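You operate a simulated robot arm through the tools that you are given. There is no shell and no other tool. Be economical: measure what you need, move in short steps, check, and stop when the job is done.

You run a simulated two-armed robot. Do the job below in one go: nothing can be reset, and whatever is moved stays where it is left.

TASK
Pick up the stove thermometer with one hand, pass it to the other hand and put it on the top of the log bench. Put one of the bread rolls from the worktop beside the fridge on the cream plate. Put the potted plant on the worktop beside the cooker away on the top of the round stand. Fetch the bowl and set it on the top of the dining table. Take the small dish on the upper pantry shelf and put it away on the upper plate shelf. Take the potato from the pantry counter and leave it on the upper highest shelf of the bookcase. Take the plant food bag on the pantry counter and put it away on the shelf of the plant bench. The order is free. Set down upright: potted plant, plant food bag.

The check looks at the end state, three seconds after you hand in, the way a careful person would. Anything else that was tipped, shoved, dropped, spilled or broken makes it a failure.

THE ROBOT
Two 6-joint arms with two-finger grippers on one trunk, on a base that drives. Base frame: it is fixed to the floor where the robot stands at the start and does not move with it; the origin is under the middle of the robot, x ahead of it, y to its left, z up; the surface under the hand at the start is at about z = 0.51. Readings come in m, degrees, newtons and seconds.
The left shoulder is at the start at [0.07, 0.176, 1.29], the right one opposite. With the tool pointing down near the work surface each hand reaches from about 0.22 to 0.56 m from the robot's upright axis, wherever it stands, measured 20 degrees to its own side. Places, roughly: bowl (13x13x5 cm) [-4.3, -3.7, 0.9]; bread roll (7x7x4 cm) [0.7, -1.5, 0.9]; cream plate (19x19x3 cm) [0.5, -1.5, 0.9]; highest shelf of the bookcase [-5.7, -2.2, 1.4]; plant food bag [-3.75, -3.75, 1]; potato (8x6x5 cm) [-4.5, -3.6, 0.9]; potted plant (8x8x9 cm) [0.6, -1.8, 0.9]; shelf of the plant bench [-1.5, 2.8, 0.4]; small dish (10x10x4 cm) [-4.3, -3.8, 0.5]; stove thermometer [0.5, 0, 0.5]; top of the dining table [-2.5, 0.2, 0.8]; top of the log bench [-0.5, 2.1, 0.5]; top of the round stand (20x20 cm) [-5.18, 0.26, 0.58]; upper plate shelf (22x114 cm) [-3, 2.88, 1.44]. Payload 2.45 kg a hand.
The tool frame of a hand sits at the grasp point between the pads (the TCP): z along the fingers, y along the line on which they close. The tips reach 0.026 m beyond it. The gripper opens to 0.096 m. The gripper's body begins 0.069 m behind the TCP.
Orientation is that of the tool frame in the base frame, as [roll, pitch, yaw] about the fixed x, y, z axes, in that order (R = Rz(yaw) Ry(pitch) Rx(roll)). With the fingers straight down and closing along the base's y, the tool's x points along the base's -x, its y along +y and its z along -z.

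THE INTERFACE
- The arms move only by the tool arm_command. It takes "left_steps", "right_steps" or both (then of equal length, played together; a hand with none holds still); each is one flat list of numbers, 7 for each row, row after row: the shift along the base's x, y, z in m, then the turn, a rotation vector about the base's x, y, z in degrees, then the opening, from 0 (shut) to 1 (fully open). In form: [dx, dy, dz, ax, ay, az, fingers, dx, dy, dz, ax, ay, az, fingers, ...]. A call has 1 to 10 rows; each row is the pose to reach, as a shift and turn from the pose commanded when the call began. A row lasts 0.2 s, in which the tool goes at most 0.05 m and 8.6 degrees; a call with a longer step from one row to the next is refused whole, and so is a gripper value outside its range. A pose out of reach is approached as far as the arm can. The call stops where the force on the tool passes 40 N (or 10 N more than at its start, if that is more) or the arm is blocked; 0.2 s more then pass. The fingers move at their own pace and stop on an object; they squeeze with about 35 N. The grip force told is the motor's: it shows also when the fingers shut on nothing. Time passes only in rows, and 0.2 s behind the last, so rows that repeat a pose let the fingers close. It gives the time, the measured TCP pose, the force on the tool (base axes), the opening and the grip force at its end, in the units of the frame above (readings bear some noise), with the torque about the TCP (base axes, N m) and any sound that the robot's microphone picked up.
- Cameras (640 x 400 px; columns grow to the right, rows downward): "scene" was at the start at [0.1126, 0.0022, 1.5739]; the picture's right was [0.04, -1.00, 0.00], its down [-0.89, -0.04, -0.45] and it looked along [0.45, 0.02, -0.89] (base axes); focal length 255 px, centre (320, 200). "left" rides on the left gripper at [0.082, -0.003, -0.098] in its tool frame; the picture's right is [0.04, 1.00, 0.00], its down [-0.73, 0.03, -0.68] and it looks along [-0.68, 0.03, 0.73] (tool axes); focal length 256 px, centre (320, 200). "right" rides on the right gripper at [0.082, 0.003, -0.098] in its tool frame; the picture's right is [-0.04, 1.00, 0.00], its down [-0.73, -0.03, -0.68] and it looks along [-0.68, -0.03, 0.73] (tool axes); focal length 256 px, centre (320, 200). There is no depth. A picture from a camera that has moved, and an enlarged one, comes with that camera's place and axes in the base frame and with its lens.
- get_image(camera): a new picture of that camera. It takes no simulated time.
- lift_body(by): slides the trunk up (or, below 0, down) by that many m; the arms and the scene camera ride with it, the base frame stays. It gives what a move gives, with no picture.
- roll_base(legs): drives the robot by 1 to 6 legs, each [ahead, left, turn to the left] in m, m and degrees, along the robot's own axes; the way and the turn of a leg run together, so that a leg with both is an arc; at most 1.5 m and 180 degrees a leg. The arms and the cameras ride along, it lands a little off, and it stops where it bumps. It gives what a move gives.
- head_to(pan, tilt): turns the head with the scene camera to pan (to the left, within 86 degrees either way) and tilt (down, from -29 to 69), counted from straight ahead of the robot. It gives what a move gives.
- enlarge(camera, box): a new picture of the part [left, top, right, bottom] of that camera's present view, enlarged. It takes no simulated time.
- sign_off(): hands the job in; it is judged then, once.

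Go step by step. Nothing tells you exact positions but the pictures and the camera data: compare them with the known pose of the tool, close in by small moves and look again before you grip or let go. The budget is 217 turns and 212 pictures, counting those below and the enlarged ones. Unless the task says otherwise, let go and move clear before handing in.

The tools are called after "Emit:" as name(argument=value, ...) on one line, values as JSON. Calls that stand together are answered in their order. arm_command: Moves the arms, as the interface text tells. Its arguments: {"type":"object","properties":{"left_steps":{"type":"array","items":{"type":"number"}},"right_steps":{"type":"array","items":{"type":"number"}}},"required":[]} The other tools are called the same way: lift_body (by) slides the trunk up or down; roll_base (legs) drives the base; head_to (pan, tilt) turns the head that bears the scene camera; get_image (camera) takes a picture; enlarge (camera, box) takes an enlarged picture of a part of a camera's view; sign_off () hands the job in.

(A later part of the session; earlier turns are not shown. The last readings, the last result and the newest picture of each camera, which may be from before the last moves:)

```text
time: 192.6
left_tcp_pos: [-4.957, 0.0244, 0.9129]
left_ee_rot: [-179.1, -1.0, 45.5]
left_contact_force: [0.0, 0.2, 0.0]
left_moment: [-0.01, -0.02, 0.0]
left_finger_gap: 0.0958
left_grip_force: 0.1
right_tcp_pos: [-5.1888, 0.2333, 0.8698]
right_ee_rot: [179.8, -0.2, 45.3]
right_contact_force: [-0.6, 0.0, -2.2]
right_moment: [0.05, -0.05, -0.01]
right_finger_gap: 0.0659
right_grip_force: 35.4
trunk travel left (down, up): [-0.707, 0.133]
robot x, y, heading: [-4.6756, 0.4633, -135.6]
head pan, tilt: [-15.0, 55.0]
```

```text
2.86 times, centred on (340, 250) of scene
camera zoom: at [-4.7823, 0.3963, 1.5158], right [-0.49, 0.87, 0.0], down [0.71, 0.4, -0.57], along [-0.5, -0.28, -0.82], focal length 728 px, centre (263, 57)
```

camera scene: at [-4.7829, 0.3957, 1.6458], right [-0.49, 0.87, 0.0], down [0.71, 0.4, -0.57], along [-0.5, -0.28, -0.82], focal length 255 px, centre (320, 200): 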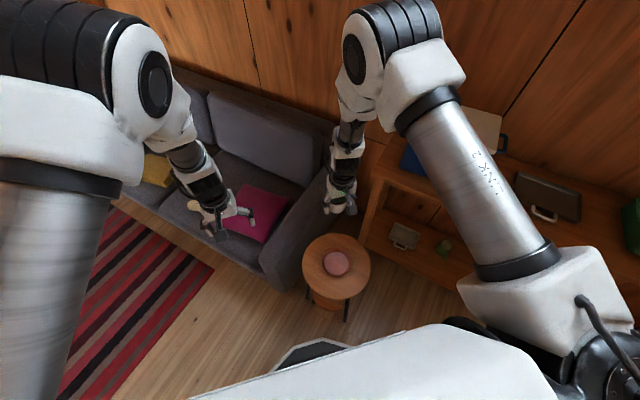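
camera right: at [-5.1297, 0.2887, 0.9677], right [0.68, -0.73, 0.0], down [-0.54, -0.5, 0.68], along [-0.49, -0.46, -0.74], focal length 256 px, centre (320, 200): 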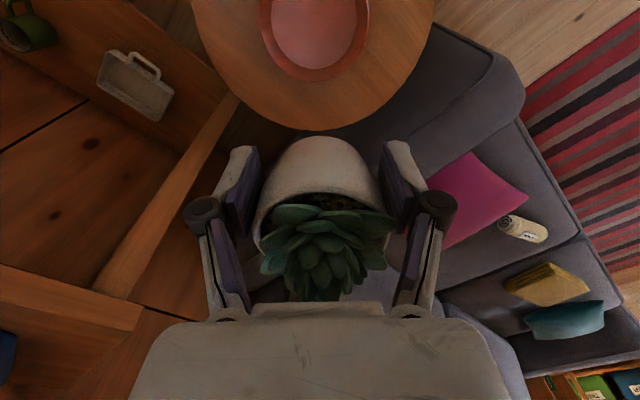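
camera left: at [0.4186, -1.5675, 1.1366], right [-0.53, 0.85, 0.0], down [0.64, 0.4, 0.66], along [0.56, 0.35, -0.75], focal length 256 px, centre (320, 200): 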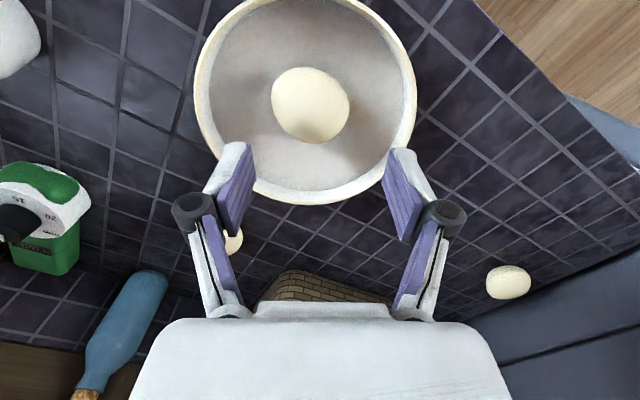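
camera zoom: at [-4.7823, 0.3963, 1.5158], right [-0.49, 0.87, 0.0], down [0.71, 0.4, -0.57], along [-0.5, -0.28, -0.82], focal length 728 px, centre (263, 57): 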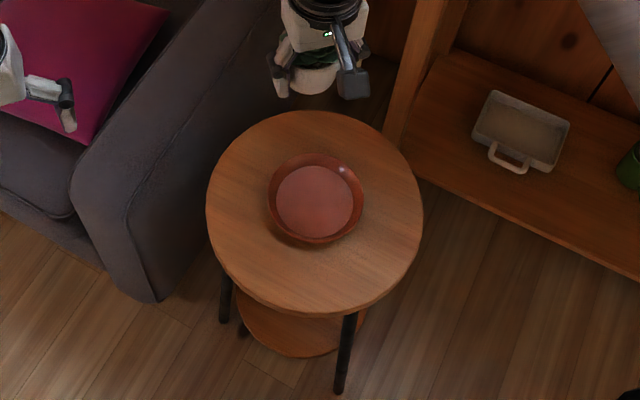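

Emit:
arm_command(right_steps=[0.031, 0.032, 0, 0, 0, 0, 0.4, 0.062, 0.064, 0, 0, 0, 0, 0.4, 0.093, 0.097, 0, 0, 0, 0, 0.4, 0.093, 0.097, -0.04, 0, 0, 0, 0.4, 0.093, 0.097, -0.08, 0, 0, 0, 0.4, 0.093, 0.097, -0.12, 0, 0, 0, 0.4, 0.093, 0.097, -0.16, 0, 0, 0, 0.4, 0.093, 0.097, -0.2, 0, 0, 0, 0.4, 0.093, 0.097, -0.2, 0, 0, 0, 0.4])

Emit:
get_image(camera="right")

Emit:
enlarge(camera="scene", box=[240, 180, 440, 320])

```text
time: 194.6
left_tcp_pos: [-4.957, 0.0249, 0.9124]
left_ee_rot: [-179.1, -0.9, 45.5]
left_contact_force: [0.1, -0.1, -0.1]
left_moment: [0.03, 0.02, -0.02]
left_finger_gap: 0.0961
left_grip_force: 0.1
right_tcp_pos: [-5.0959, 0.3299, 0.6692]
right_ee_rot: [179.8, -0.1, 45.3]
right_contact_force: [0.1, -0.1, -1.8]
right_moment: [0.04, -0.05, 0.01]
right_finger_gap: 0.0661
right_grip_force: 34.7
trunk travel left (down, up): [-0.707, 0.133]
robot x, y, heading: [-4.6857, 0.4652, -135.5]
head pan, tilt: [-15.0, 55.0]
```

```text
128 pictures are left
camera right: at [-5.0356, 0.3858, 0.7677], right [0.68, -0.73, 0.0], down [-0.54, -0.5, 0.68], along [-0.49, -0.46, -0.74], focal length 256 px, centre (320, 200)
```

right: 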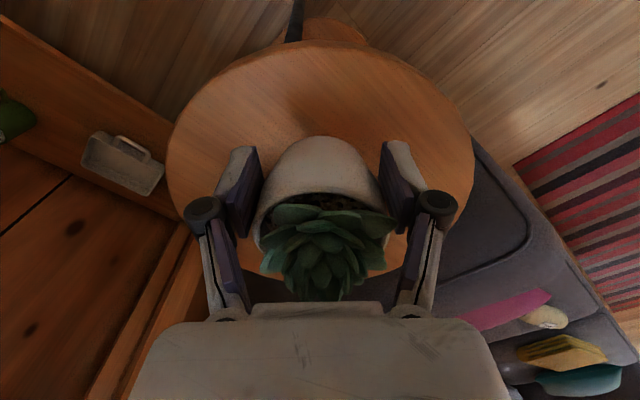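

```text
2.86 times, centred on (340, 250) of scene
camera zoom: at [-4.7817, 0.3962, 1.5158], right [-0.49, 0.87, 0.0], down [0.71, 0.4, -0.57], along [-0.5, -0.28, -0.82], focal length 728 px, centre (263, 57)
```

zoom: 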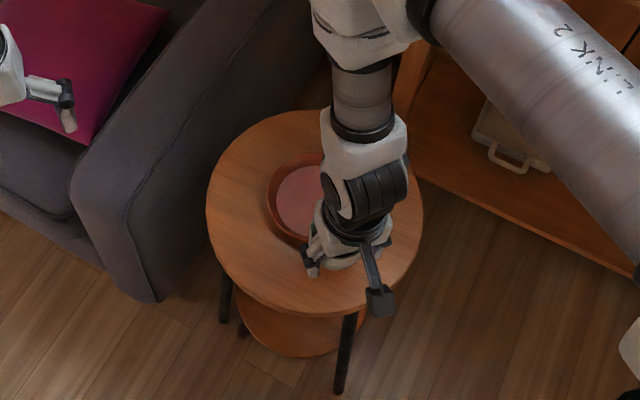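

Emit:
arm_command(right_steps=[0, 0, -0.02, 0, 0, 0, 0.4, 0, 0, -0.035, 0, 0, 0, 0.4, 0, 0, -0.04, 0, 0, 0, 0.4, 0, 0, -0.043, 0, 0, 0, 0.4, 0, 0, -0.043, 0, 0, 0, 0.4])

Emit:
enlarge(camera="scene", box=[260, 190, 400, 310])

```text
time: 195.8
left_tcp_pos: [-4.9567, 0.0233, 0.913]
left_ee_rot: [-179.0, -1.0, 45.5]
left_contact_force: [0.2, 0.2, -1.0]
left_moment: [-0.02, -0.03, -0.02]
left_finger_gap: 0.0962
left_grip_force: 0.1
right_tcp_pos: [-5.0947, 0.3302, 0.6268]
right_ee_rot: [179.8, -0.2, 45.3]
right_contact_force: [1.7, 1.3, 11.8]
right_moment: [-0.1, 0.32, -0.01]
right_finger_gap: 0.0658
right_grip_force: 34.4
trunk travel left (down, up): [-0.707, 0.133]
robot x, y, heading: [-4.679, 0.4659, -135.4]
head pan, tilt: [-15.0, 55.0]
```

```text
3.33 times, centred on (330, 250) of scene
camera zoom: at [-4.7809, 0.3966, 1.516], right [-0.49, 0.87, 0.0], down [0.71, 0.4, -0.57], along [-0.5, -0.28, -0.82], focal length 849 px, centre (287, 33)
```

zoom: 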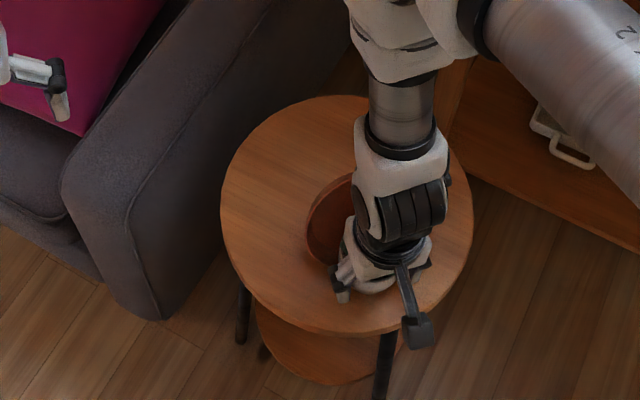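

The saucer seems to have tilted — the pot touched its rim. I lift back up and look.

Emit:
arm_command(right_steps=[0, 0, 0.03, 0, 0, 0, 0.4, 0, 0, 0.07, 0, 0, 0, 0.4, 0, 0, 0.11, 0, 0, 0, 0.4, 0, 0, 0.15, 0, 0, 0, 0.4, -0.03, 0.03, 0.18, 0, 0, 0, 0.4, -0.05, 0.05, 0.18, 0, 0, 0, 0.4])

Emit:
enlarge(camera="scene", box=[240, 180, 440, 320])

Emit:
get_image(camera="right")

```text
refused: row 5 steps farther than a row can; nothing moved
```

```text
2.86 times, centred on (340, 250) of scene
camera zoom: at [-4.7809, 0.3966, 1.516], right [-0.49, 0.87, 0.0], down [0.71, 0.4, -0.57], along [-0.5, -0.28, -0.82], focal length 728 px, centre (263, 57)
```

zoom: 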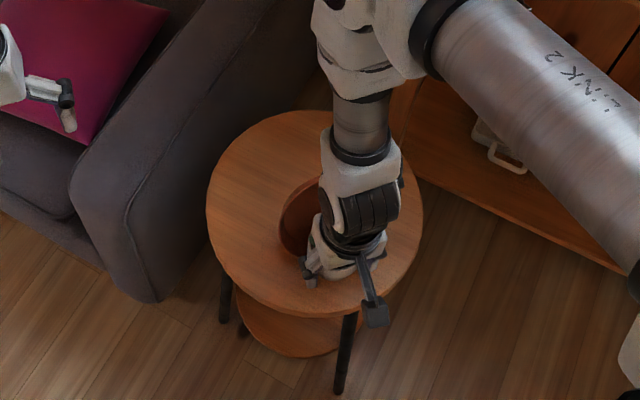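

```text
124 pictures are left
camera right: at [-5.036, 0.3858, 0.7253], right [0.68, -0.73, 0.0], down [-0.54, -0.5, 0.68], along [-0.49, -0.46, -0.73], focal length 256 px, centre (320, 200)
```

right: 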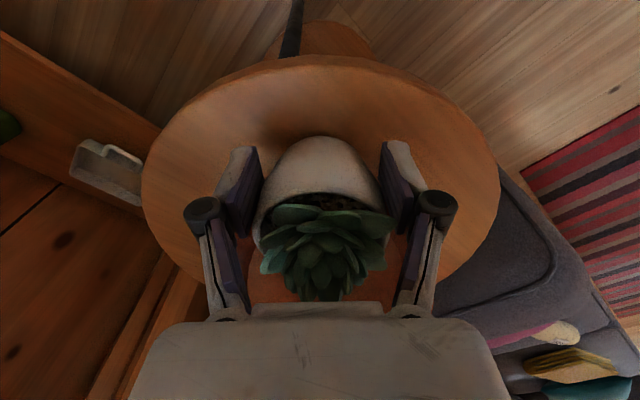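

Emit:
arm_command(right_steps=[0, 0, 0.03, 0, 0, 0, 0.4, 0, 0, 0.07, 0, 0, 0, 0.4, 0, 0, 0.11, 0, 0, 0, 0.4, 0, 0, 0.15, 0, 0, 0, 0.4, -0.03, 0.03, 0.16, 0, 0, 0, 0.4, -0.06, 0.06, 0.16, 0, 0, 0, 0.4])

Emit:
enlarge(camera="scene", box=[240, 180, 440, 320])

Emit:
enlarge(camera="right", box=[200, 0, 520, 320])

```text
time: 197.2
left_tcp_pos: [-4.9577, 0.0256, 0.9133]
left_ee_rot: [-179.2, -1.0, 45.5]
left_contact_force: [-1.1, 0.4, 0.3]
left_moment: [-0.02, 0.01, 0.02]
left_finger_gap: 0.0956
left_grip_force: 0.1
right_tcp_pos: [-5.1589, 0.3923, 0.784]
right_ee_rot: [179.7, -0.1, 45.2]
right_contact_force: [0.2, 0.4, -1.4]
right_moment: [0.0, -0.05, 0.0]
right_finger_gap: 0.0656
right_grip_force: 35.2
trunk travel left (down, up): [-0.707, 0.133]
robot x, y, heading: [-4.6848, 0.471, -135.8]
head pan, tilt: [-15.0, 55.0]
```

```text
2.86 times, centred on (340, 250) of scene
camera zoom: at [-4.7847, 0.3986, 1.5157], right [-0.49, 0.87, 0.0], down [0.71, 0.4, -0.57], along [-0.5, -0.28, -0.82], focal length 728 px, centre (263, 57)
```

zoom: 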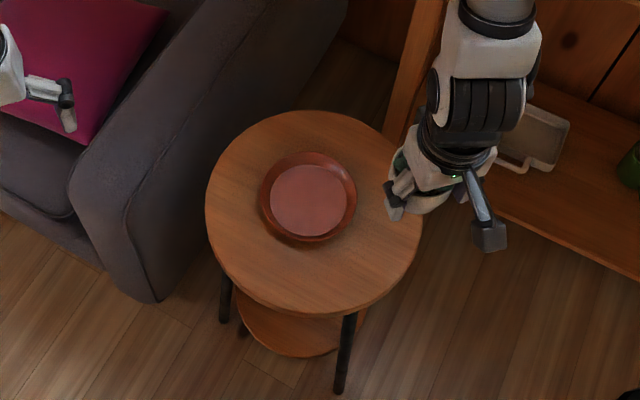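

```text
1.25 times, centred on (360, 160) of right
camera zoom: at [-5.0987, 0.4479, 0.8841], right [0.68, -0.73, 0.01], down [-0.54, -0.5, 0.68], along [-0.49, -0.46, -0.74], focal length 320 px, centre (270, 250)
```

zoom: 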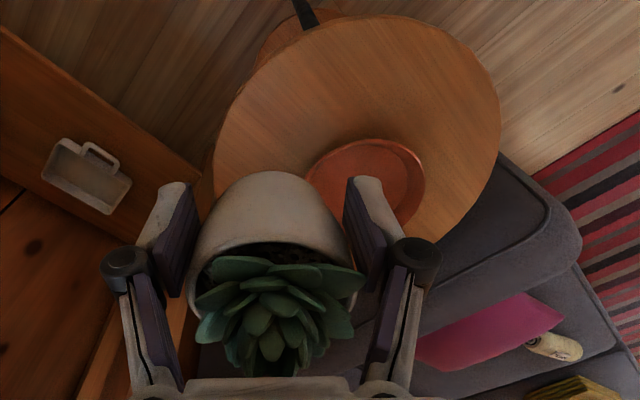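

The saucer fell back flat, hardly displaced. I'll set the pot about 2 cm further out on the near side.

Emit:
arm_command(right_steps=[0.04, -0.028, 0, 0, 0, 0, 0.4, 0.083, -0.05, 0, 0, 0, 0, 0.4, 0.083, -0.056, -0.04, 0, 0, 0, 0.4, 0.083, -0.056, -0.08, 0, 0, 0, 0.4, 0.083, -0.056, -0.12, 0, 0, 0, 0.4, 0.083, -0.056, -0.145, 0, 0, 0, 0.4, 0.083, -0.056, -0.145, 0, 0, 0, 0.4])

Emit:
enlarge(camera="scene", box=[260, 190, 400, 310])

Emit:
get_image(camera="right")

```text
time: 198.8
left_tcp_pos: [-4.9564, 0.0231, 0.9136]
left_ee_rot: [-179.1, -1.1, 45.5]
left_contact_force: [0.9, 0.6, 1.0]
left_moment: [0.02, 0.0, -0.01]
left_finger_gap: 0.0959
left_grip_force: 0.0
right_tcp_pos: [-5.0727, 0.3348, 0.6423]
right_ee_rot: [179.8, -0.1, 45.3]
right_contact_force: [0.3, -1.0, -1.5]
right_moment: [0.04, 0.0, 0.01]
right_finger_gap: 0.0655
right_grip_force: 35.6
trunk travel left (down, up): [-0.707, 0.133]
robot x, y, heading: [-4.6862, 0.4692, -135.3]
head pan, tilt: [-15.0, 55.0]
```

```text
3.33 times, centred on (330, 250) of scene
camera zoom: at [-4.7815, 0.396, 1.5158], right [-0.49, 0.87, 0.0], down [0.71, 0.4, -0.57], along [-0.5, -0.28, -0.82], focal length 849 px, centre (287, 33)
```

zoom: 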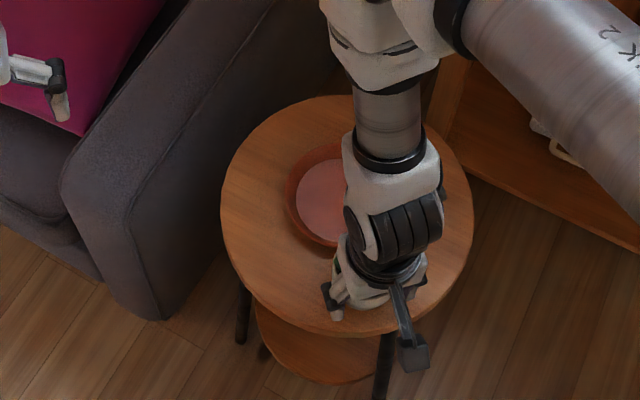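

```text
120 pictures are left
camera right: at [-5.0121, 0.3897, 0.7402], right [0.68, -0.73, 0.0], down [-0.54, -0.5, 0.68], along [-0.49, -0.46, -0.74], focal length 256 px, centre (320, 200)
```

right: 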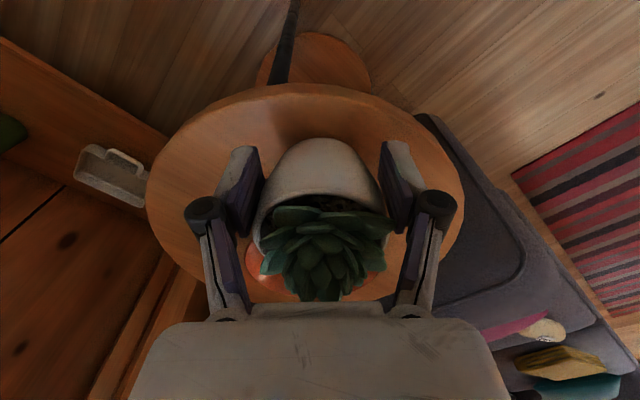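

Emit:
arm_command(right_steps=[0, 0, -0.01, 0, 0, 0, 0.4, 0, 0, -0.016, 0, 0, 0, 0.4, 0, 0, -0.02, 0, 0, 0, 0.4, 0, 0, -0.02, 0, 0, 0, 0.4])

Emit:
enlarge(camera="scene", box=[260, 190, 400, 310])

```text
time: 199.8
left_tcp_pos: [-4.9569, 0.0236, 0.9135]
left_ee_rot: [-179.1, -1.0, 45.5]
left_contact_force: [-0.3, -0.3, -0.5]
left_moment: [-0.01, 0.01, -0.01]
left_finger_gap: 0.0959
left_grip_force: 0.0
right_tcp_pos: [-5.0734, 0.335, 0.621]
right_ee_rot: [179.8, 0.0, 45.3]
right_contact_force: [0.3, 0.2, -2.7]
right_moment: [0.02, -0.02, 0.01]
right_finger_gap: 0.0655
right_grip_force: 35.3
trunk travel left (down, up): [-0.707, 0.133]
robot x, y, heading: [-4.6841, 0.4662, -135.5]
head pan, tilt: [-15.0, 55.0]
```

```text
3.33 times, centred on (330, 250) of scene
camera zoom: at [-4.7823, 0.3962, 1.5158], right [-0.49, 0.87, 0.0], down [0.71, 0.4, -0.57], along [-0.5, -0.28, -0.82], focal length 849 px, centre (287, 33)
```

zoom: 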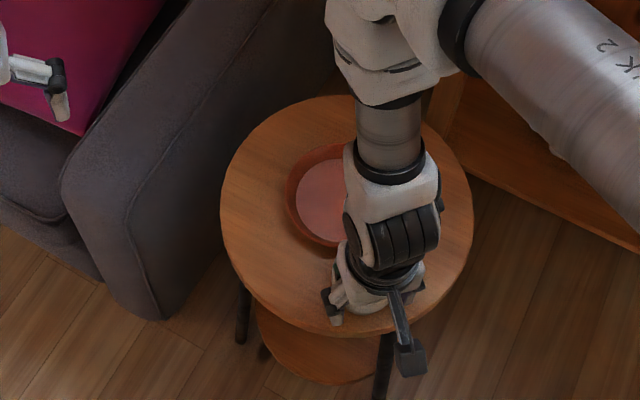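

Emit:
arm_command(right_steps=[0, 0, -0.003, 0, 0, 0, 0.4, 0, 0, -0.006, 0, 0, 0, 0.4, 0, 0, -0.006, 0, 0, 0, 0.4])

```text
time: 200.6
left_tcp_pos: [-4.9556, 0.0244, 0.9145]
left_ee_rot: [-178.9, -0.9, 45.6]
left_contact_force: [0.3, -0.3, 0.1]
left_moment: [0.0, 0.02, 0.0]
left_finger_gap: 0.0959
left_grip_force: 0.1
right_tcp_pos: [-5.0712, 0.3357, 0.6171]
right_ee_rot: [180.0, -0.1, 45.2]
right_contact_force: [3.0, 5.0, 22.3]
right_moment: [-0.18, 0.1, -0.05]
right_finger_gap: 0.065
right_grip_force: 35.1
trunk travel left (down, up): [-0.707, 0.133]
robot x, y, heading: [-4.6815, 0.4676, -135.3]
head pan, tilt: [-15.0, 55.0]
```

Firm contact with the top. I relax by 2 mm, open, and lift straight up.

Emit:
arm_command(right_steps=[0, 0, 0.003, 0, 0, 0, 0.4, 0, 0, 0.003, 0, 0, 0, 0.75, 0, 0, 0.003, 0, 0, 0, 0.95, 0, 0, 0.003, 0, 0, 0, 0.95, 0, 0, 0.04, 0, 0, 0, 0.95, 0, 0, 0.08, 0, 0, 0, 0.95, 0, 0, 0.12, 0, 0, 0, 0.95, 0, 0, 0.16, 0, 0, 0, 0.95, 0, 0, 0.2, 0, 0, 0, 0.95])

Emit:
enlarge(camera="scene", box=[260, 190, 400, 310])

Emit:
get_image(camera="right")

```text
time: 202.6
left_tcp_pos: [-4.9568, 0.0236, 0.9128]
left_ee_rot: [-179.0, -0.9, 45.6]
left_contact_force: [-0.5, -0.1, 0.3]
left_moment: [-0.03, -0.02, -0.01]
left_finger_gap: 0.096
left_grip_force: 0.0
right_tcp_pos: [-5.0719, 0.3356, 0.8162]
right_ee_rot: [179.8, -0.1, 45.4]
right_contact_force: [0.0, 0.7, 0.2]
right_moment: [0.01, 0.01, 0.02]
right_finger_gap: 0.0915
right_grip_force: 0.1
trunk travel left (down, up): [-0.707, 0.133]
robot x, y, heading: [-4.6843, 0.4685, -135.5]
head pan, tilt: [-15.0, 55.0]
```

```text
3.33 times, centred on (330, 250) of scene
camera zoom: at [-4.7807, 0.3968, 1.5158], right [-0.49, 0.87, 0.0], down [0.71, 0.4, -0.57], along [-0.5, -0.28, -0.82], focal length 849 px, centre (287, 33)
```

zoom: 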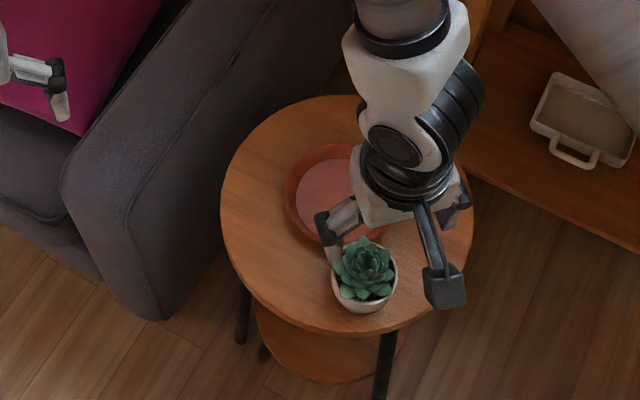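

```text
117 pictures are left
camera right: at [-5.0127, 0.3904, 0.9141], right [0.68, -0.73, 0.0], down [-0.54, -0.5, 0.68], along [-0.49, -0.46, -0.74], focal length 256 px, centre (320, 200)
```

right: 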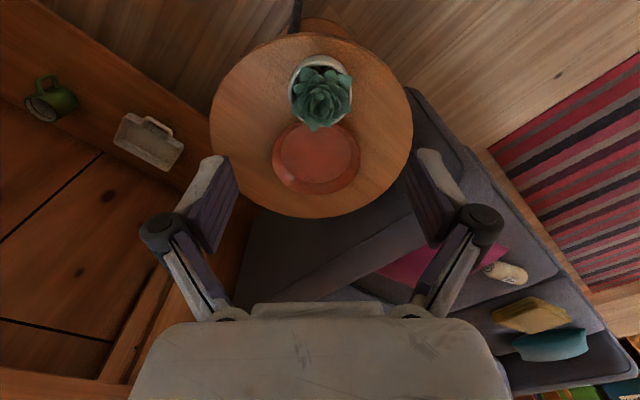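

The pot stands upright on the stand, the saucer flat beside it. Next I drive down the lane between sofa and coffee table to the pantry.

Emit:
lift_body(by=0.13)

Emit:
roll_base(legs=[[-0.15, 0, 0], [0, 0, 45.4], [0, 0.08, 0], [1.4, 0, 0], [1.2, 0, 0]])

Emit:
head_to(pan=0, tilt=28)

Emit:
get_image(camera="scene")

```text
time: 204.2
left_tcp_pos: [-4.9578, 0.0227, 1.0423]
left_ee_rot: [-179.1, -1.2, 45.6]
left_contact_force: [-0.4, -1.2, 1.1]
left_moment: [0.01, -0.01, 0.04]
left_finger_gap: 0.0963
left_grip_force: 0.1
right_tcp_pos: [-5.0737, 0.3326, 0.9445]
right_ee_rot: [179.8, -0.1, 45.3]
right_contact_force: [-0.2, 0.1, 0.2]
right_moment: [0.02, 0.01, 0.01]
right_finger_gap: 0.091
right_grip_force: 0.1
trunk travel left (down, up): [-0.837, 0.003]
robot x, y, heading: [-4.6827, 0.4671, -135.3]
head pan, tilt: [-15.0, 55.0]
```

```text
time: 220.6
left_tcp_pos: [-4.3811, -2.5494, 1.0444]
left_ee_rot: [-179.1, -0.9, 90.9]
left_contact_force: [-1.4, -0.2, 0.0]
left_moment: [-0.01, 0.03, 0.02]
left_finger_gap: 0.096
left_grip_force: 0.0
right_tcp_pos: [-4.6827, -2.4141, 0.946]
right_ee_rot: [179.9, -0.1, 90.7]
right_contact_force: [-0.8, 0.0, -0.3]
right_moment: [-0.01, -0.01, 0.01]
right_finger_gap: 0.0911
right_grip_force: 0.1
trunk travel left (down, up): [-0.837, 0.003]
robot x, y, heading: [-4.5025, -2.0406, -90.3]
head pan, tilt: [-15.0, 55.0]
```

```text
time: 221.5
left_tcp_pos: [-4.3795, -2.5491, 1.0405]
left_ee_rot: [-179.0, -1.0, 90.9]
left_contact_force: [-0.5, -0.6, -0.3]
left_moment: [0.0, 0.01, -0.03]
left_finger_gap: 0.096
left_grip_force: 0.1
right_tcp_pos: [-4.6835, -2.4151, 0.9431]
right_ee_rot: [179.8, -0.2, 90.7]
right_contact_force: [-0.2, 0.0, 0.3]
right_moment: [-0.04, -0.02, 0.02]
right_finger_gap: 0.0914
right_grip_force: 0.1
trunk travel left (down, up): [-0.837, 0.003]
robot x, y, heading: [-4.5058, -2.0426, -89.9]
head pan, tilt: [0.0, 28.0]
```

```text
116 pictures are left
camera scene: at [-4.5049, -2.1852, 1.6899], right [-1.0, 0.0, 0.0], down [0.0, 0.47, -0.88], along [0.0, -0.88, -0.47], focal length 255 px, centre (320, 200)
```

scene: 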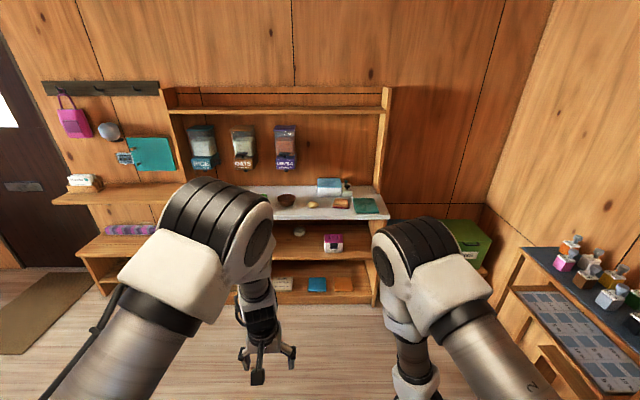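

Emit:
enlarge(camera="scene", box=[160, 160, 400, 310])

```text
2.67 times, centred on (280, 235) of scene
camera zoom: at [-4.5049, -2.1852, 1.6899], right [-1.0, 0.0, 0.0], down [0.0, 0.47, -0.88], along [0.0, -0.88, -0.47], focal length 679 px, centre (427, 107)
```

zoom: 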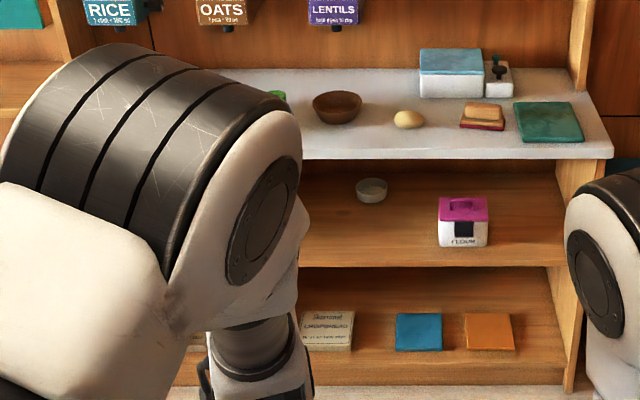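

Bowl (−4.29, −3.61), potato (−4.46, −3.56) on the counter; the dish is on the shelf below. I turn the right hand over (camera up, pointing forward, 20° down), which suits shelves.

Emit:
arm_command(right_steps=[0, -0.01, 0.03, 0, -4.9, -7.0, 0.9, 0, -0.02, 0.06, 0, -9.8, -14, 0.9, 0, -0.03, 0.09, 0, -14.7, -21, 0.9, 0, -0.04, 0.12, 0, -19.6, -28, 0.9, 0, -0.05, 0.15, 0, -24.5, -35, 0.9, 0, -0.06, 0.17, 0, -29.4, -42, 0.9, 0, -0.07, 0.19, 0, -34.3, -49, 0.9])

Emit:
arm_command(right_steps=[0, 0, 0, 0, -4.9, -7.0, 0.9, 0, 0, 0, 0, -9.8, -14, 0.9, 0, 0, 0, 0, -14.7, -21, 0.9, 0, 0, 0, 0, -19.6, -28, 0.9, 0, 0, 0, 0, -24.5, -35, 0.9, 0, 0, 0, 0, -29.4, -42, 0.9, 0, 0, 0, 0, -34.3, -49, 0.9])

Emit:
arm_command(right_steps=[0, 0, 0, 0, -4.9, -7.0, 0.9, 0, 0, 0, 0, -9.8, -14, 0.9, 0, 0, 0, 0, -14.7, -21, 0.9, 0, 0, 0, 0, -19.6, -28, 0.9, 0, 0, 0, 0, -24.5, -35, 0.9, 0, 0, 0, 0, -29.4, -42, 0.9, 0, 0, 0, 0, -34.3, -49, 0.9])

Emit:
get_image(camera="scene")

```text
time: 223.1
left_tcp_pos: [-4.3808, -2.549, 1.0399]
left_ee_rot: [-179.0, -1.0, 90.9]
left_contact_force: [0.5, -0.2, -0.2]
left_moment: [0.02, -0.02, 0.02]
left_finger_gap: 0.096
left_grip_force: 0.1
right_tcp_pos: [-4.6838, -2.4853, 1.1328]
right_ee_rot: [149.0, -13.4, 43.9]
right_contact_force: [0.1, 0.3, 0.7]
right_moment: [-0.04, -0.05, 0.03]
right_finger_gap: 0.0861
right_grip_force: 0.1
trunk travel left (down, up): [-0.837, 0.003]
robot x, y, heading: [-4.5064, -2.0434, -89.9]
head pan, tilt: [0.0, 28.0]
```

```text
time: 224.7
left_tcp_pos: [-4.3801, -2.5496, 1.0399]
left_ee_rot: [-179.0, -1.2, 91.0]
left_contact_force: [0.0, 1.4, 0.3]
left_moment: [0.01, 0.03, 0.01]
left_finger_gap: 0.0961
left_grip_force: 0.0
right_tcp_pos: [-4.6863, -2.5044, 1.1212]
right_ee_rot: [134.9, -44.2, 0.4]
right_contact_force: [0.3, -0.5, -0.3]
right_moment: [0.02, 0.0, 0.03]
right_finger_gap: 0.0865
right_grip_force: 0.0
right hand out of reach, approached as far as the arm can: row 5, 6, 7
trunk travel left (down, up): [-0.837, 0.003]
robot x, y, heading: [-4.5054, -2.0426, -90.3]
head pan, tilt: [0.0, 28.0]
```

```text
time: 226.3
left_tcp_pos: [-4.3825, -2.5492, 1.0407]
left_ee_rot: [-179.1, -1.0, 90.8]
left_contact_force: [0.0, -0.1, -0.6]
left_moment: [-0.01, 0.01, 0.02]
left_finger_gap: 0.0962
left_grip_force: 0.0
right_tcp_pos: [-4.7612, -2.5198, 1.1027]
right_ee_rot: [173.5, -70.0, -81.4]
right_contact_force: [-0.1, -0.1, -0.1]
right_moment: [-0.01, 0.01, 0.06]
right_finger_gap: 0.0863
right_grip_force: 0.0
right hand out of reach, approached as far as the arm can: row 1, 2, 3, 4, 5, 6, 7
trunk travel left (down, up): [-0.837, 0.003]
robot x, y, heading: [-4.5083, -2.0428, -90.2]
head pan, tilt: [0.0, 28.0]
```

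```text
114 pictures are left
camera scene: at [-4.5086, -2.1849, 1.69], right [-1.0, 0.0, 0.0], down [0.0, 0.47, -0.88], along [0.0, -0.88, -0.47], focal length 255 px, centre (320, 200)
```

scene: 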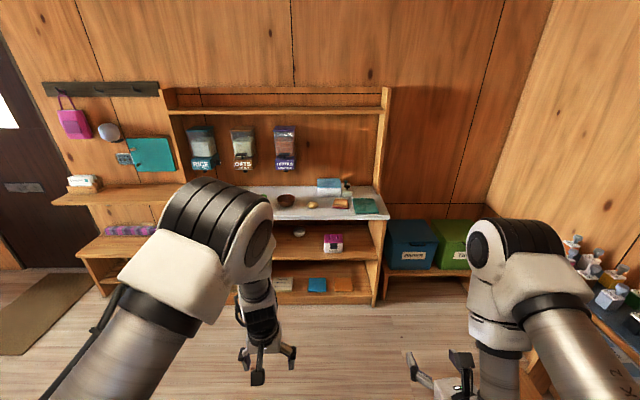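

The hand is now pointing forward with the camera on top. I drive up to the counter.

Emit:
roll_base(legs=[[0.85, 0.25, 0]])

Emit:
arm_command(right_steps=[0.01, 0, -0.03, 0, 0, -3, 0.9, 0.02, 0, -0.06, 0, 0, -6, 0.9, 0.03, 0, -0.09, 0, 0, -9, 0.9, 0.04, 0, -0.12, 0, 0, -9, 0.9, 0.05, 0, -0.14, 0, 0, -9, 0.9, 0.05, 0, -0.14, 0, 0, -9, 0.9])

Emit:
get_image(camera="right")

Emit:
head_to(pan=0, tilt=45)

Emit:
get_image(camera="scene")

```text
time: 230.9
left_tcp_pos: [-4.1255, -3.3888, 1.0393]
left_ee_rot: [-179.1, -1.0, 91.2]
left_contact_force: [-0.2, 0.0, 0.1]
left_moment: [-0.02, 0.0, -0.02]
left_finger_gap: 0.0962
left_grip_force: 0.1
right_tcp_pos: [-4.5031, -3.3616, 1.102]
right_ee_rot: [173.1, -70.0, -80.4]
right_contact_force: [0.4, 0.0, 0.0]
right_moment: [-0.01, 0.01, 0.01]
right_finger_gap: 0.0864
right_grip_force: 0.0
trunk travel left (down, up): [-0.837, 0.003]
robot x, y, heading: [-4.2525, -2.8879, -89.8]
head pan, tilt: [0.0, 28.0]
```

```text
time: 232.3
left_tcp_pos: [-4.1241, -3.3898, 1.039]
left_ee_rot: [-179.1, -1.0, 91.1]
left_contact_force: [0.0, 0.9, 0.2]
left_moment: [0.0, -0.01, 0.0]
left_finger_gap: 0.0959
left_grip_force: 0.1
right_tcp_pos: [-4.5612, -3.3526, 1.0211]
right_ee_rot: [172.8, -69.9, -88.9]
right_contact_force: [0.8, -0.3, 0.0]
right_moment: [-0.01, -0.03, -0.01]
right_finger_gap: 0.0863
right_grip_force: 0.1
right hand out of reach, approached as far as the arm can: row 1, 2, 3, 4, 5, 6
trunk travel left (down, up): [-0.837, 0.003]
robot x, y, heading: [-4.2488, -2.8831, -89.9]
head pan, tilt: [0.0, 28.0]
```

```text
113 pictures are left
camera right: at [-4.5543, -3.289, 1.1312], right [-0.99, 0.11, 0.01], down [0.1, 0.88, -0.46], along [-0.06, -0.46, -0.89], focal length 256 px, centre (320, 200)
```

right: 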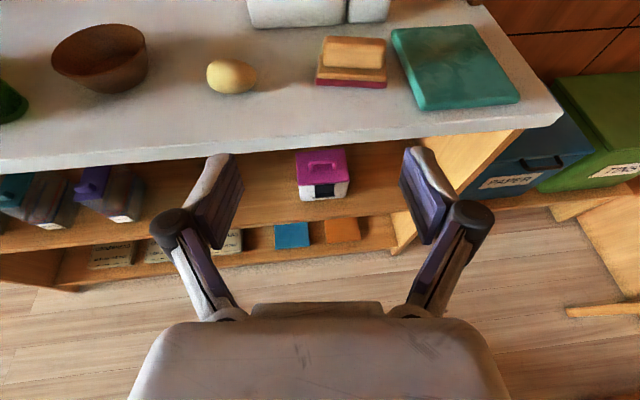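

```text
time: 233.1
left_tcp_pos: [-4.1252, -3.3896, 1.0386]
left_ee_rot: [-179.1, -1.0, 91.2]
left_contact_force: [0.2, -0.3, -0.3]
left_moment: [-0.01, 0.0, 0.0]
left_finger_gap: 0.096
left_grip_force: 0.1
right_tcp_pos: [-4.5619, -3.3531, 1.0208]
right_ee_rot: [172.7, -69.9, -89.0]
right_contact_force: [0.1, 0.0, -0.5]
right_moment: [-0.01, -0.02, 0.03]
right_finger_gap: 0.0865
right_grip_force: 0.1
trunk travel left (down, up): [-0.837, 0.003]
robot x, y, heading: [-4.2502, -2.8864, -90.0]
head pan, tilt: [0.0, 45.0]
```

```text
112 pictures are left
camera scene: at [-4.2512, -3.016, 1.6593], right [-1.0, 0.0, 0.0], down [0.0, 0.71, -0.71], along [0.0, -0.71, -0.71], focal length 255 px, centre (320, 200)
```

scene: 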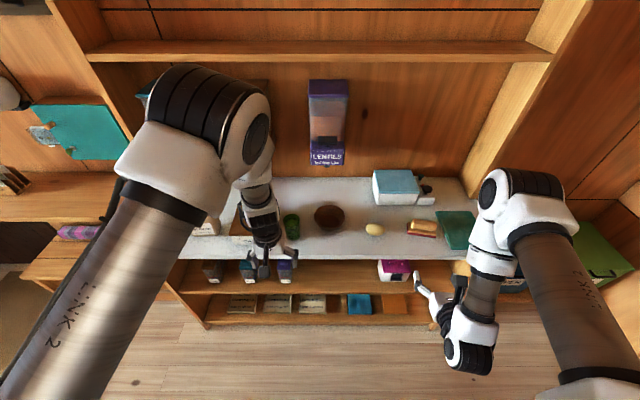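

Emit:
roll_base(legs=[[-0.15, 0, 0]])

Emit:
lift_body(by=-0.25)

Emit:
arm_command(left_steps=[0, 0, 0.04, 0, 0, 0, 1, 0, 0, 0.08, 0, 0, 0, 1, 0, 0, 0.12, 0, 0, 0, 1, 0, 0, 0.16, 0, 0, 0, 1, 0, 0, 0.2, 0, 0, 0, 1, 0, 0, 0.24, 0, 0, 0, 1, 0, 0, 0.28, 0, 0, 0, 1], right_steps=[0.02, 0, 0.02, 0, 0, 0, 0.9, 0.04, 0, 0.04, 0, 0, 0, 0.9, 0.06, 0, 0.06, 0, 0, 0, 0.9, 0.08, 0, 0.08, 0, 0, 0, 0.9, 0.08, 0, 0.1, 0, 0, 0, 0.9, 0.08, 0, 0.12, 0, 0, 0, 0.9, 0.08, 0, 0.14, 0, 0, 0, 0.9])

```text
time: 234.5
left_tcp_pos: [-4.1244, -3.241, 1.0379]
left_ee_rot: [-179.1, -1.1, 91.3]
left_contact_force: [0.8, -0.6, -0.1]
left_moment: [0.0, 0.02, 0.01]
left_finger_gap: 0.0959
left_grip_force: 0.0
right_tcp_pos: [-4.5617, -3.2048, 1.0209]
right_ee_rot: [172.7, -69.8, -88.9]
right_contact_force: [0.2, -0.1, 0.0]
right_moment: [0.02, 0.06, 0.02]
right_finger_gap: 0.0864
right_grip_force: 0.0
trunk travel left (down, up): [-0.837, 0.003]
robot x, y, heading: [-4.2503, -2.7344, -89.5]
head pan, tilt: [0.0, 45.0]
```

```text
time: 237.1
left_tcp_pos: [-4.1257, -3.2388, 0.7884]
left_ee_rot: [-179.1, -1.0, 91.2]
left_contact_force: [0.3, 1.0, -0.4]
left_moment: [-0.01, 0.0, -0.04]
left_finger_gap: 0.0963
left_grip_force: 0.0
right_tcp_pos: [-4.5632, -3.2037, 0.7717]
right_ee_rot: [172.7, -69.9, -88.9]
right_contact_force: [0.3, 0.8, 0.4]
right_moment: [0.01, 0.01, 0.0]
right_finger_gap: 0.0865
right_grip_force: 0.0
trunk travel left (down, up): [-0.587, 0.253]
robot x, y, heading: [-4.2535, -2.7323, -89.8]
head pan, tilt: [0.0, 45.0]
```

```text
time: 238.0
left_tcp_pos: [-4.1197, -3.1999, 0.8397]
left_ee_rot: [-177.6, -11.9, 92.8]
left_contact_force: [0.3, 0.0, -0.8]
left_moment: [0.01, 0.01, 0.01]
left_finger_gap: 0.0959
left_grip_force: 0.0
right_tcp_pos: [-4.5484, -3.1988, 0.8383]
right_ee_rot: [172.5, -70.0, -88.5]
right_contact_force: [-0.2, 0.6, 0.5]
right_moment: [0.01, -0.01, -0.01]
right_finger_gap: 0.0864
right_grip_force: 0.0
right hand out of reach, approached as far as the arm can: row 1, 2, 3, 4
trunk travel left (down, up): [-0.587, 0.253]
robot x, y, heading: [-4.2523, -2.7324, -89.8]
head pan, tilt: [0.0, 45.0]
stopped in row 4 (left hand): the arm was blocked; the commanded pose is now the measured one
```

The left hand cannot go high with the trunk low, so I tuck it low and close to the robot instead, clear of the counter.

Emit:
arm_command(left_steps=[0.02, 0.01, -0.03, 0, 0, 0, 1, 0.04, 0.03, -0.06, 0, 0, 0, 1, 0.06, 0.05, -0.09, 0, 0, 0, 1, 0.08, 0.07, -0.12, 0, 0, 0, 1, 0.1, 0.09, -0.15, 0, 0, 0, 1, 0.12, 0.11, -0.18, 0, 0, 0, 1, 0.14, 0.13, -0.2, 0, 0, 0, 1, 0.16, 0.15, -0.22, 0, 0, 0, 1, 0.18, 0.17, -0.24, 0, 0, 0, 1], right_steps=[0, 0, 0.02, 0, 0, 0, 0.9, 0, 0, 0.04, 0, 0, 0, 0.9, 0, 0, 0.06, 0, 0, 0, 0.9, 0, 0, 0.08, 0, 0, 0, 0.9, 0, 0, 0.1, 0, 0, 0, 0.9, 0, 0, 0.12, 0, 0, 0, 0.9, 0, 0, 0.12, 0, 0, 0, 0.9, 0, 0, 0.12, 0, 0, 0, 0.9, 0, 0, 0.12, 0, 0, 0, 0.9])

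Emit:
get_image(camera="right")

```text
time: 240.0
left_tcp_pos: [-3.9402, -3.0277, 0.5989]
left_ee_rot: [-177.8, -11.9, 92.9]
left_contact_force: [0.0, -0.6, -0.4]
left_moment: [-0.05, 0.01, -0.03]
left_finger_gap: 0.0958
left_grip_force: 0.0
left hand out of reach, approached as far as the arm can: row 6, 7, 8
right_tcp_pos: [-4.552, -3.2585, 0.9385]
right_ee_rot: [172.0, -69.9, -88.2]
right_contact_force: [0.3, -0.1, 0.8]
right_moment: [0.03, 0.01, -0.02]
right_finger_gap: 0.0865
right_grip_force: 0.1
right hand out of reach, approached as far as the arm can: row 1, 2, 3, 4, 5, 6, 7, 8, 9
trunk travel left (down, up): [-0.587, 0.253]
robot x, y, heading: [-4.2499, -2.7331, -89.5]
head pan, tilt: [0.0, 45.0]
```

```text
111 pictures are left
camera right: at [-4.5444, -3.1945, 1.0488], right [-0.99, 0.11, 0.01], down [0.09, 0.88, -0.46], along [-0.06, -0.46, -0.89], focal length 256 px, centre (320, 200)
```

right: 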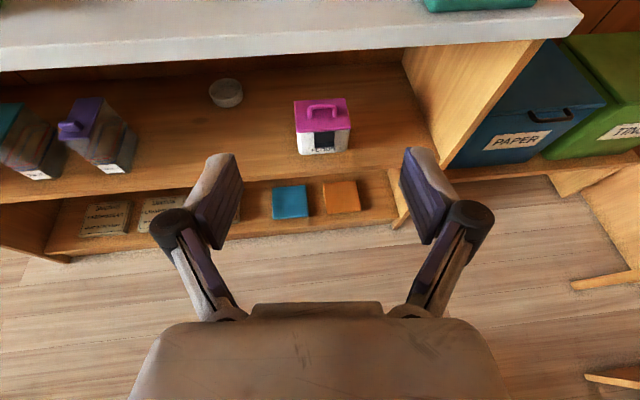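

Emit:
roll_base(legs=[[0.22, 0.082, 0]])

Emit:
get_image(camera="right")

```text
time: 241.7
left_tcp_pos: [-3.8578, -3.2497, 0.6005]
left_ee_rot: [-177.8, -11.9, 92.5]
left_contact_force: [0.2, -0.7, -0.3]
left_moment: [0.01, -0.03, -0.01]
left_finger_gap: 0.096
left_grip_force: 0.2
right_tcp_pos: [-4.472, -3.4784, 0.9382]
right_ee_rot: [172.7, -69.8, -88.6]
right_contact_force: [-0.8, -0.6, 0.0]
right_moment: [0.01, 0.03, -0.03]
right_finger_gap: 0.0862
right_grip_force: 0.0
trunk travel left (down, up): [-0.587, 0.253]
robot x, y, heading: [-4.1691, -2.9555, -89.7]
head pan, tilt: [0.0, 45.0]
```

```text
110 pictures are left
camera right: at [-4.4635, -3.4152, 1.0476], right [-0.99, 0.11, 0.01], down [0.09, 0.88, -0.46], along [-0.06, -0.45, -0.89], focal length 256 px, centre (320, 200)
```

right: 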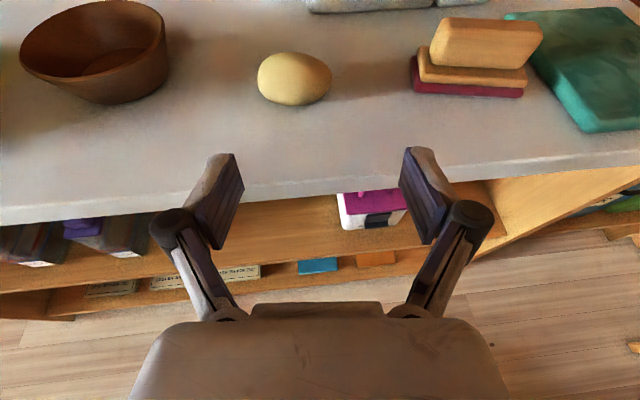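

Emit:
roll_base(legs=[[0.095, 0.008, 0]])

Emit:
get_image(camera="right")

```text
time: 242.8
left_tcp_pos: [-3.8508, -3.3468, 0.6007]
left_ee_rot: [-177.7, -12.0, 92.5]
left_contact_force: [-0.2, 0.0, -0.5]
left_moment: [0.07, -0.03, 0.05]
left_finger_gap: 0.0959
left_grip_force: 0.0
right_tcp_pos: [-4.4624, -3.5749, 0.9363]
right_ee_rot: [172.6, -69.9, -88.6]
right_contact_force: [0.2, -0.1, 0.0]
right_moment: [0.0, 0.01, 0.01]
right_finger_gap: 0.0865
right_grip_force: 0.0
trunk travel left (down, up): [-0.587, 0.253]
robot x, y, heading: [-4.1592, -3.0473, -89.5]
head pan, tilt: [0.0, 45.0]
```

```text
109 pictures are left
camera right: at [-4.4551, -3.5106, 1.0474], right [-0.99, 0.11, 0.01], down [0.09, 0.88, -0.46], along [-0.06, -0.45, -0.89], focal length 256 px, centre (320, 200)
```

right: 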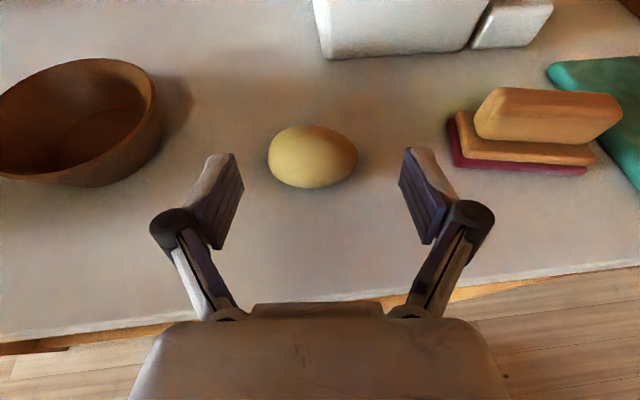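

Emit:
arm_command(right_steps=[0, -0.014, -0.004, 0, 0, 0, 0.9, 0, -0.027, -0.009, 0, 0, 0, 0.9, 0, -0.027, -0.009, 0, 0, 0, 0.6, 0, -0.027, -0.009, 0, 0, 0, 0.4, 0, -0.027, -0.009, 0, 0, 0, 0.3, 0, -0.027, -0.009, 0, 0, 0, 0.3])

Emit:
get_image(camera="right")

```text
time: 244.2
left_tcp_pos: [-3.8497, -3.3455, 0.5994]
left_ee_rot: [-177.8, -11.9, 92.6]
left_contact_force: [0.6, -0.1, -0.6]
left_moment: [-0.01, 0.01, 0.0]
left_finger_gap: 0.0957
left_grip_force: 0.0
right_tcp_pos: [-4.4637, -3.6005, 0.9271]
right_ee_rot: [172.7, -69.9, -88.6]
right_contact_force: [-0.3, 0.6, 0.9]
right_moment: [0.0, -0.01, -0.02]
right_finger_gap: 0.0288
right_grip_force: 0.1
trunk travel left (down, up): [-0.587, 0.253]
robot x, y, heading: [-4.1594, -3.0498, -89.7]
head pan, tilt: [0.0, 45.0]
```

```text
108 pictures are left
camera right: at [-4.4552, -3.5369, 1.0385], right [-0.99, 0.11, 0.01], down [0.09, 0.88, -0.46], along [-0.06, -0.46, -0.89], focal length 256 px, centre (320, 200)
```

right: 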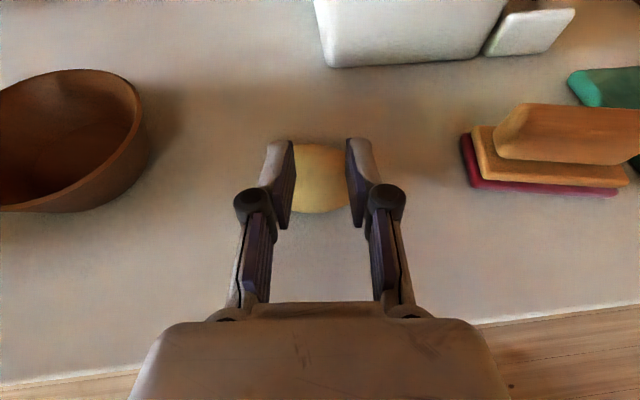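

The fingers closed above the potato: the counter is lower than I assumed (potato centre near z 0.885). I open, and go lower and forward.

Emit:
arm_command(right_steps=[0, 0.02, 0.01, 0, 0, 0, 0.9, 0, 0.02, 0.01, 0, 0, 0, 0.9, 0, 0.02, 0.01, 0, 0, 0, 0.9, 0.0, -0.005, -0.015, 0, 0, 0, 0.9, 0, -0.025, -0.025, 0, 0, 0, 0.9, 0, -0.025, -0.025, 0, 0, 0, 0.9])

Emit:
get_image(camera="right")

```text
time: 245.7
left_tcp_pos: [-3.8505, -3.3434, 0.5991]
left_ee_rot: [-177.9, -11.9, 92.6]
left_contact_force: [-0.7, 0.0, -0.7]
left_moment: [-0.01, 0.01, -0.01]
left_finger_gap: 0.096
left_grip_force: 0.0
right_tcp_pos: [-4.4639, -3.6258, 0.9041]
right_ee_rot: [172.6, -70.0, -88.8]
right_contact_force: [0.1, 0.0, -0.1]
right_moment: [0.04, -0.02, 0.06]
right_finger_gap: 0.0862
right_grip_force: 0.0
trunk travel left (down, up): [-0.587, 0.253]
robot x, y, heading: [-4.1579, -3.0499, -89.7]
head pan, tilt: [0.0, 45.0]
```

```text
107 pictures are left
camera right: at [-4.4555, -3.5616, 1.0136], right [-0.99, 0.11, 0.01], down [0.1, 0.88, -0.46], along [-0.06, -0.46, -0.89], focal length 256 px, centre (320, 200)
```

right: 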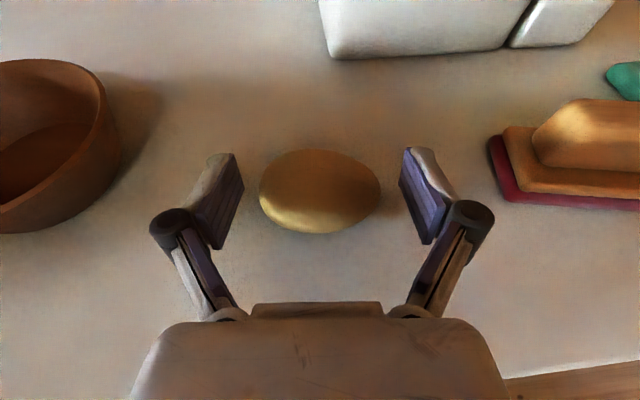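

Emit:
arm_command(right_steps=[0, -0.006, -0.006, 0, 0, 0, 0.9, 0, -0.008, -0.012, 0, 0, 0, 0.9, 0, -0.008, -0.012, 0, 0, 0, 0.7, 0, -0.008, -0.012, 0, 0, 0, 0.5, 0, -0.008, -0.012, 0, 0, 0, 0.35, 0, -0.008, -0.012, 0, 0, 0, 0.35, 0, -0.008, -0.012, 0, 0, 0, 0.35])

Emit:
get_image(camera="right")

```text
time: 247.2
left_tcp_pos: [-3.8508, -3.3437, 0.5999]
left_ee_rot: [-177.7, -11.9, 92.6]
left_contact_force: [-1.1, 0.2, 0.1]
left_moment: [0.0, -0.03, 0.02]
left_finger_gap: 0.0958
left_grip_force: 0.0
right_tcp_pos: [-4.4632, -3.635, 0.8916]
right_ee_rot: [172.5, -69.9, -88.7]
right_contact_force: [0.0, -0.5, 0.3]
right_moment: [0.0, -0.02, 0.01]
right_finger_gap: 0.0724
right_grip_force: 35.0
trunk travel left (down, up): [-0.587, 0.253]
robot x, y, heading: [-4.1608, -3.0497, -89.4]
head pan, tilt: [0.0, 45.0]
```

```text
106 pictures are left
camera right: at [-4.4553, -3.5698, 1.0015], right [-0.99, 0.11, 0.01], down [0.09, 0.88, -0.46], along [-0.06, -0.46, -0.89], focal length 256 px, centre (320, 200)
```

right: 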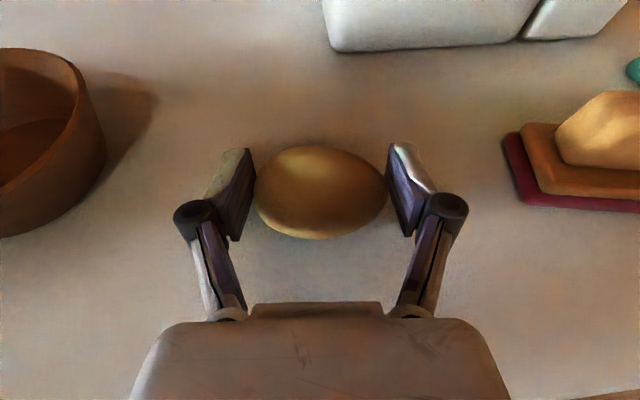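

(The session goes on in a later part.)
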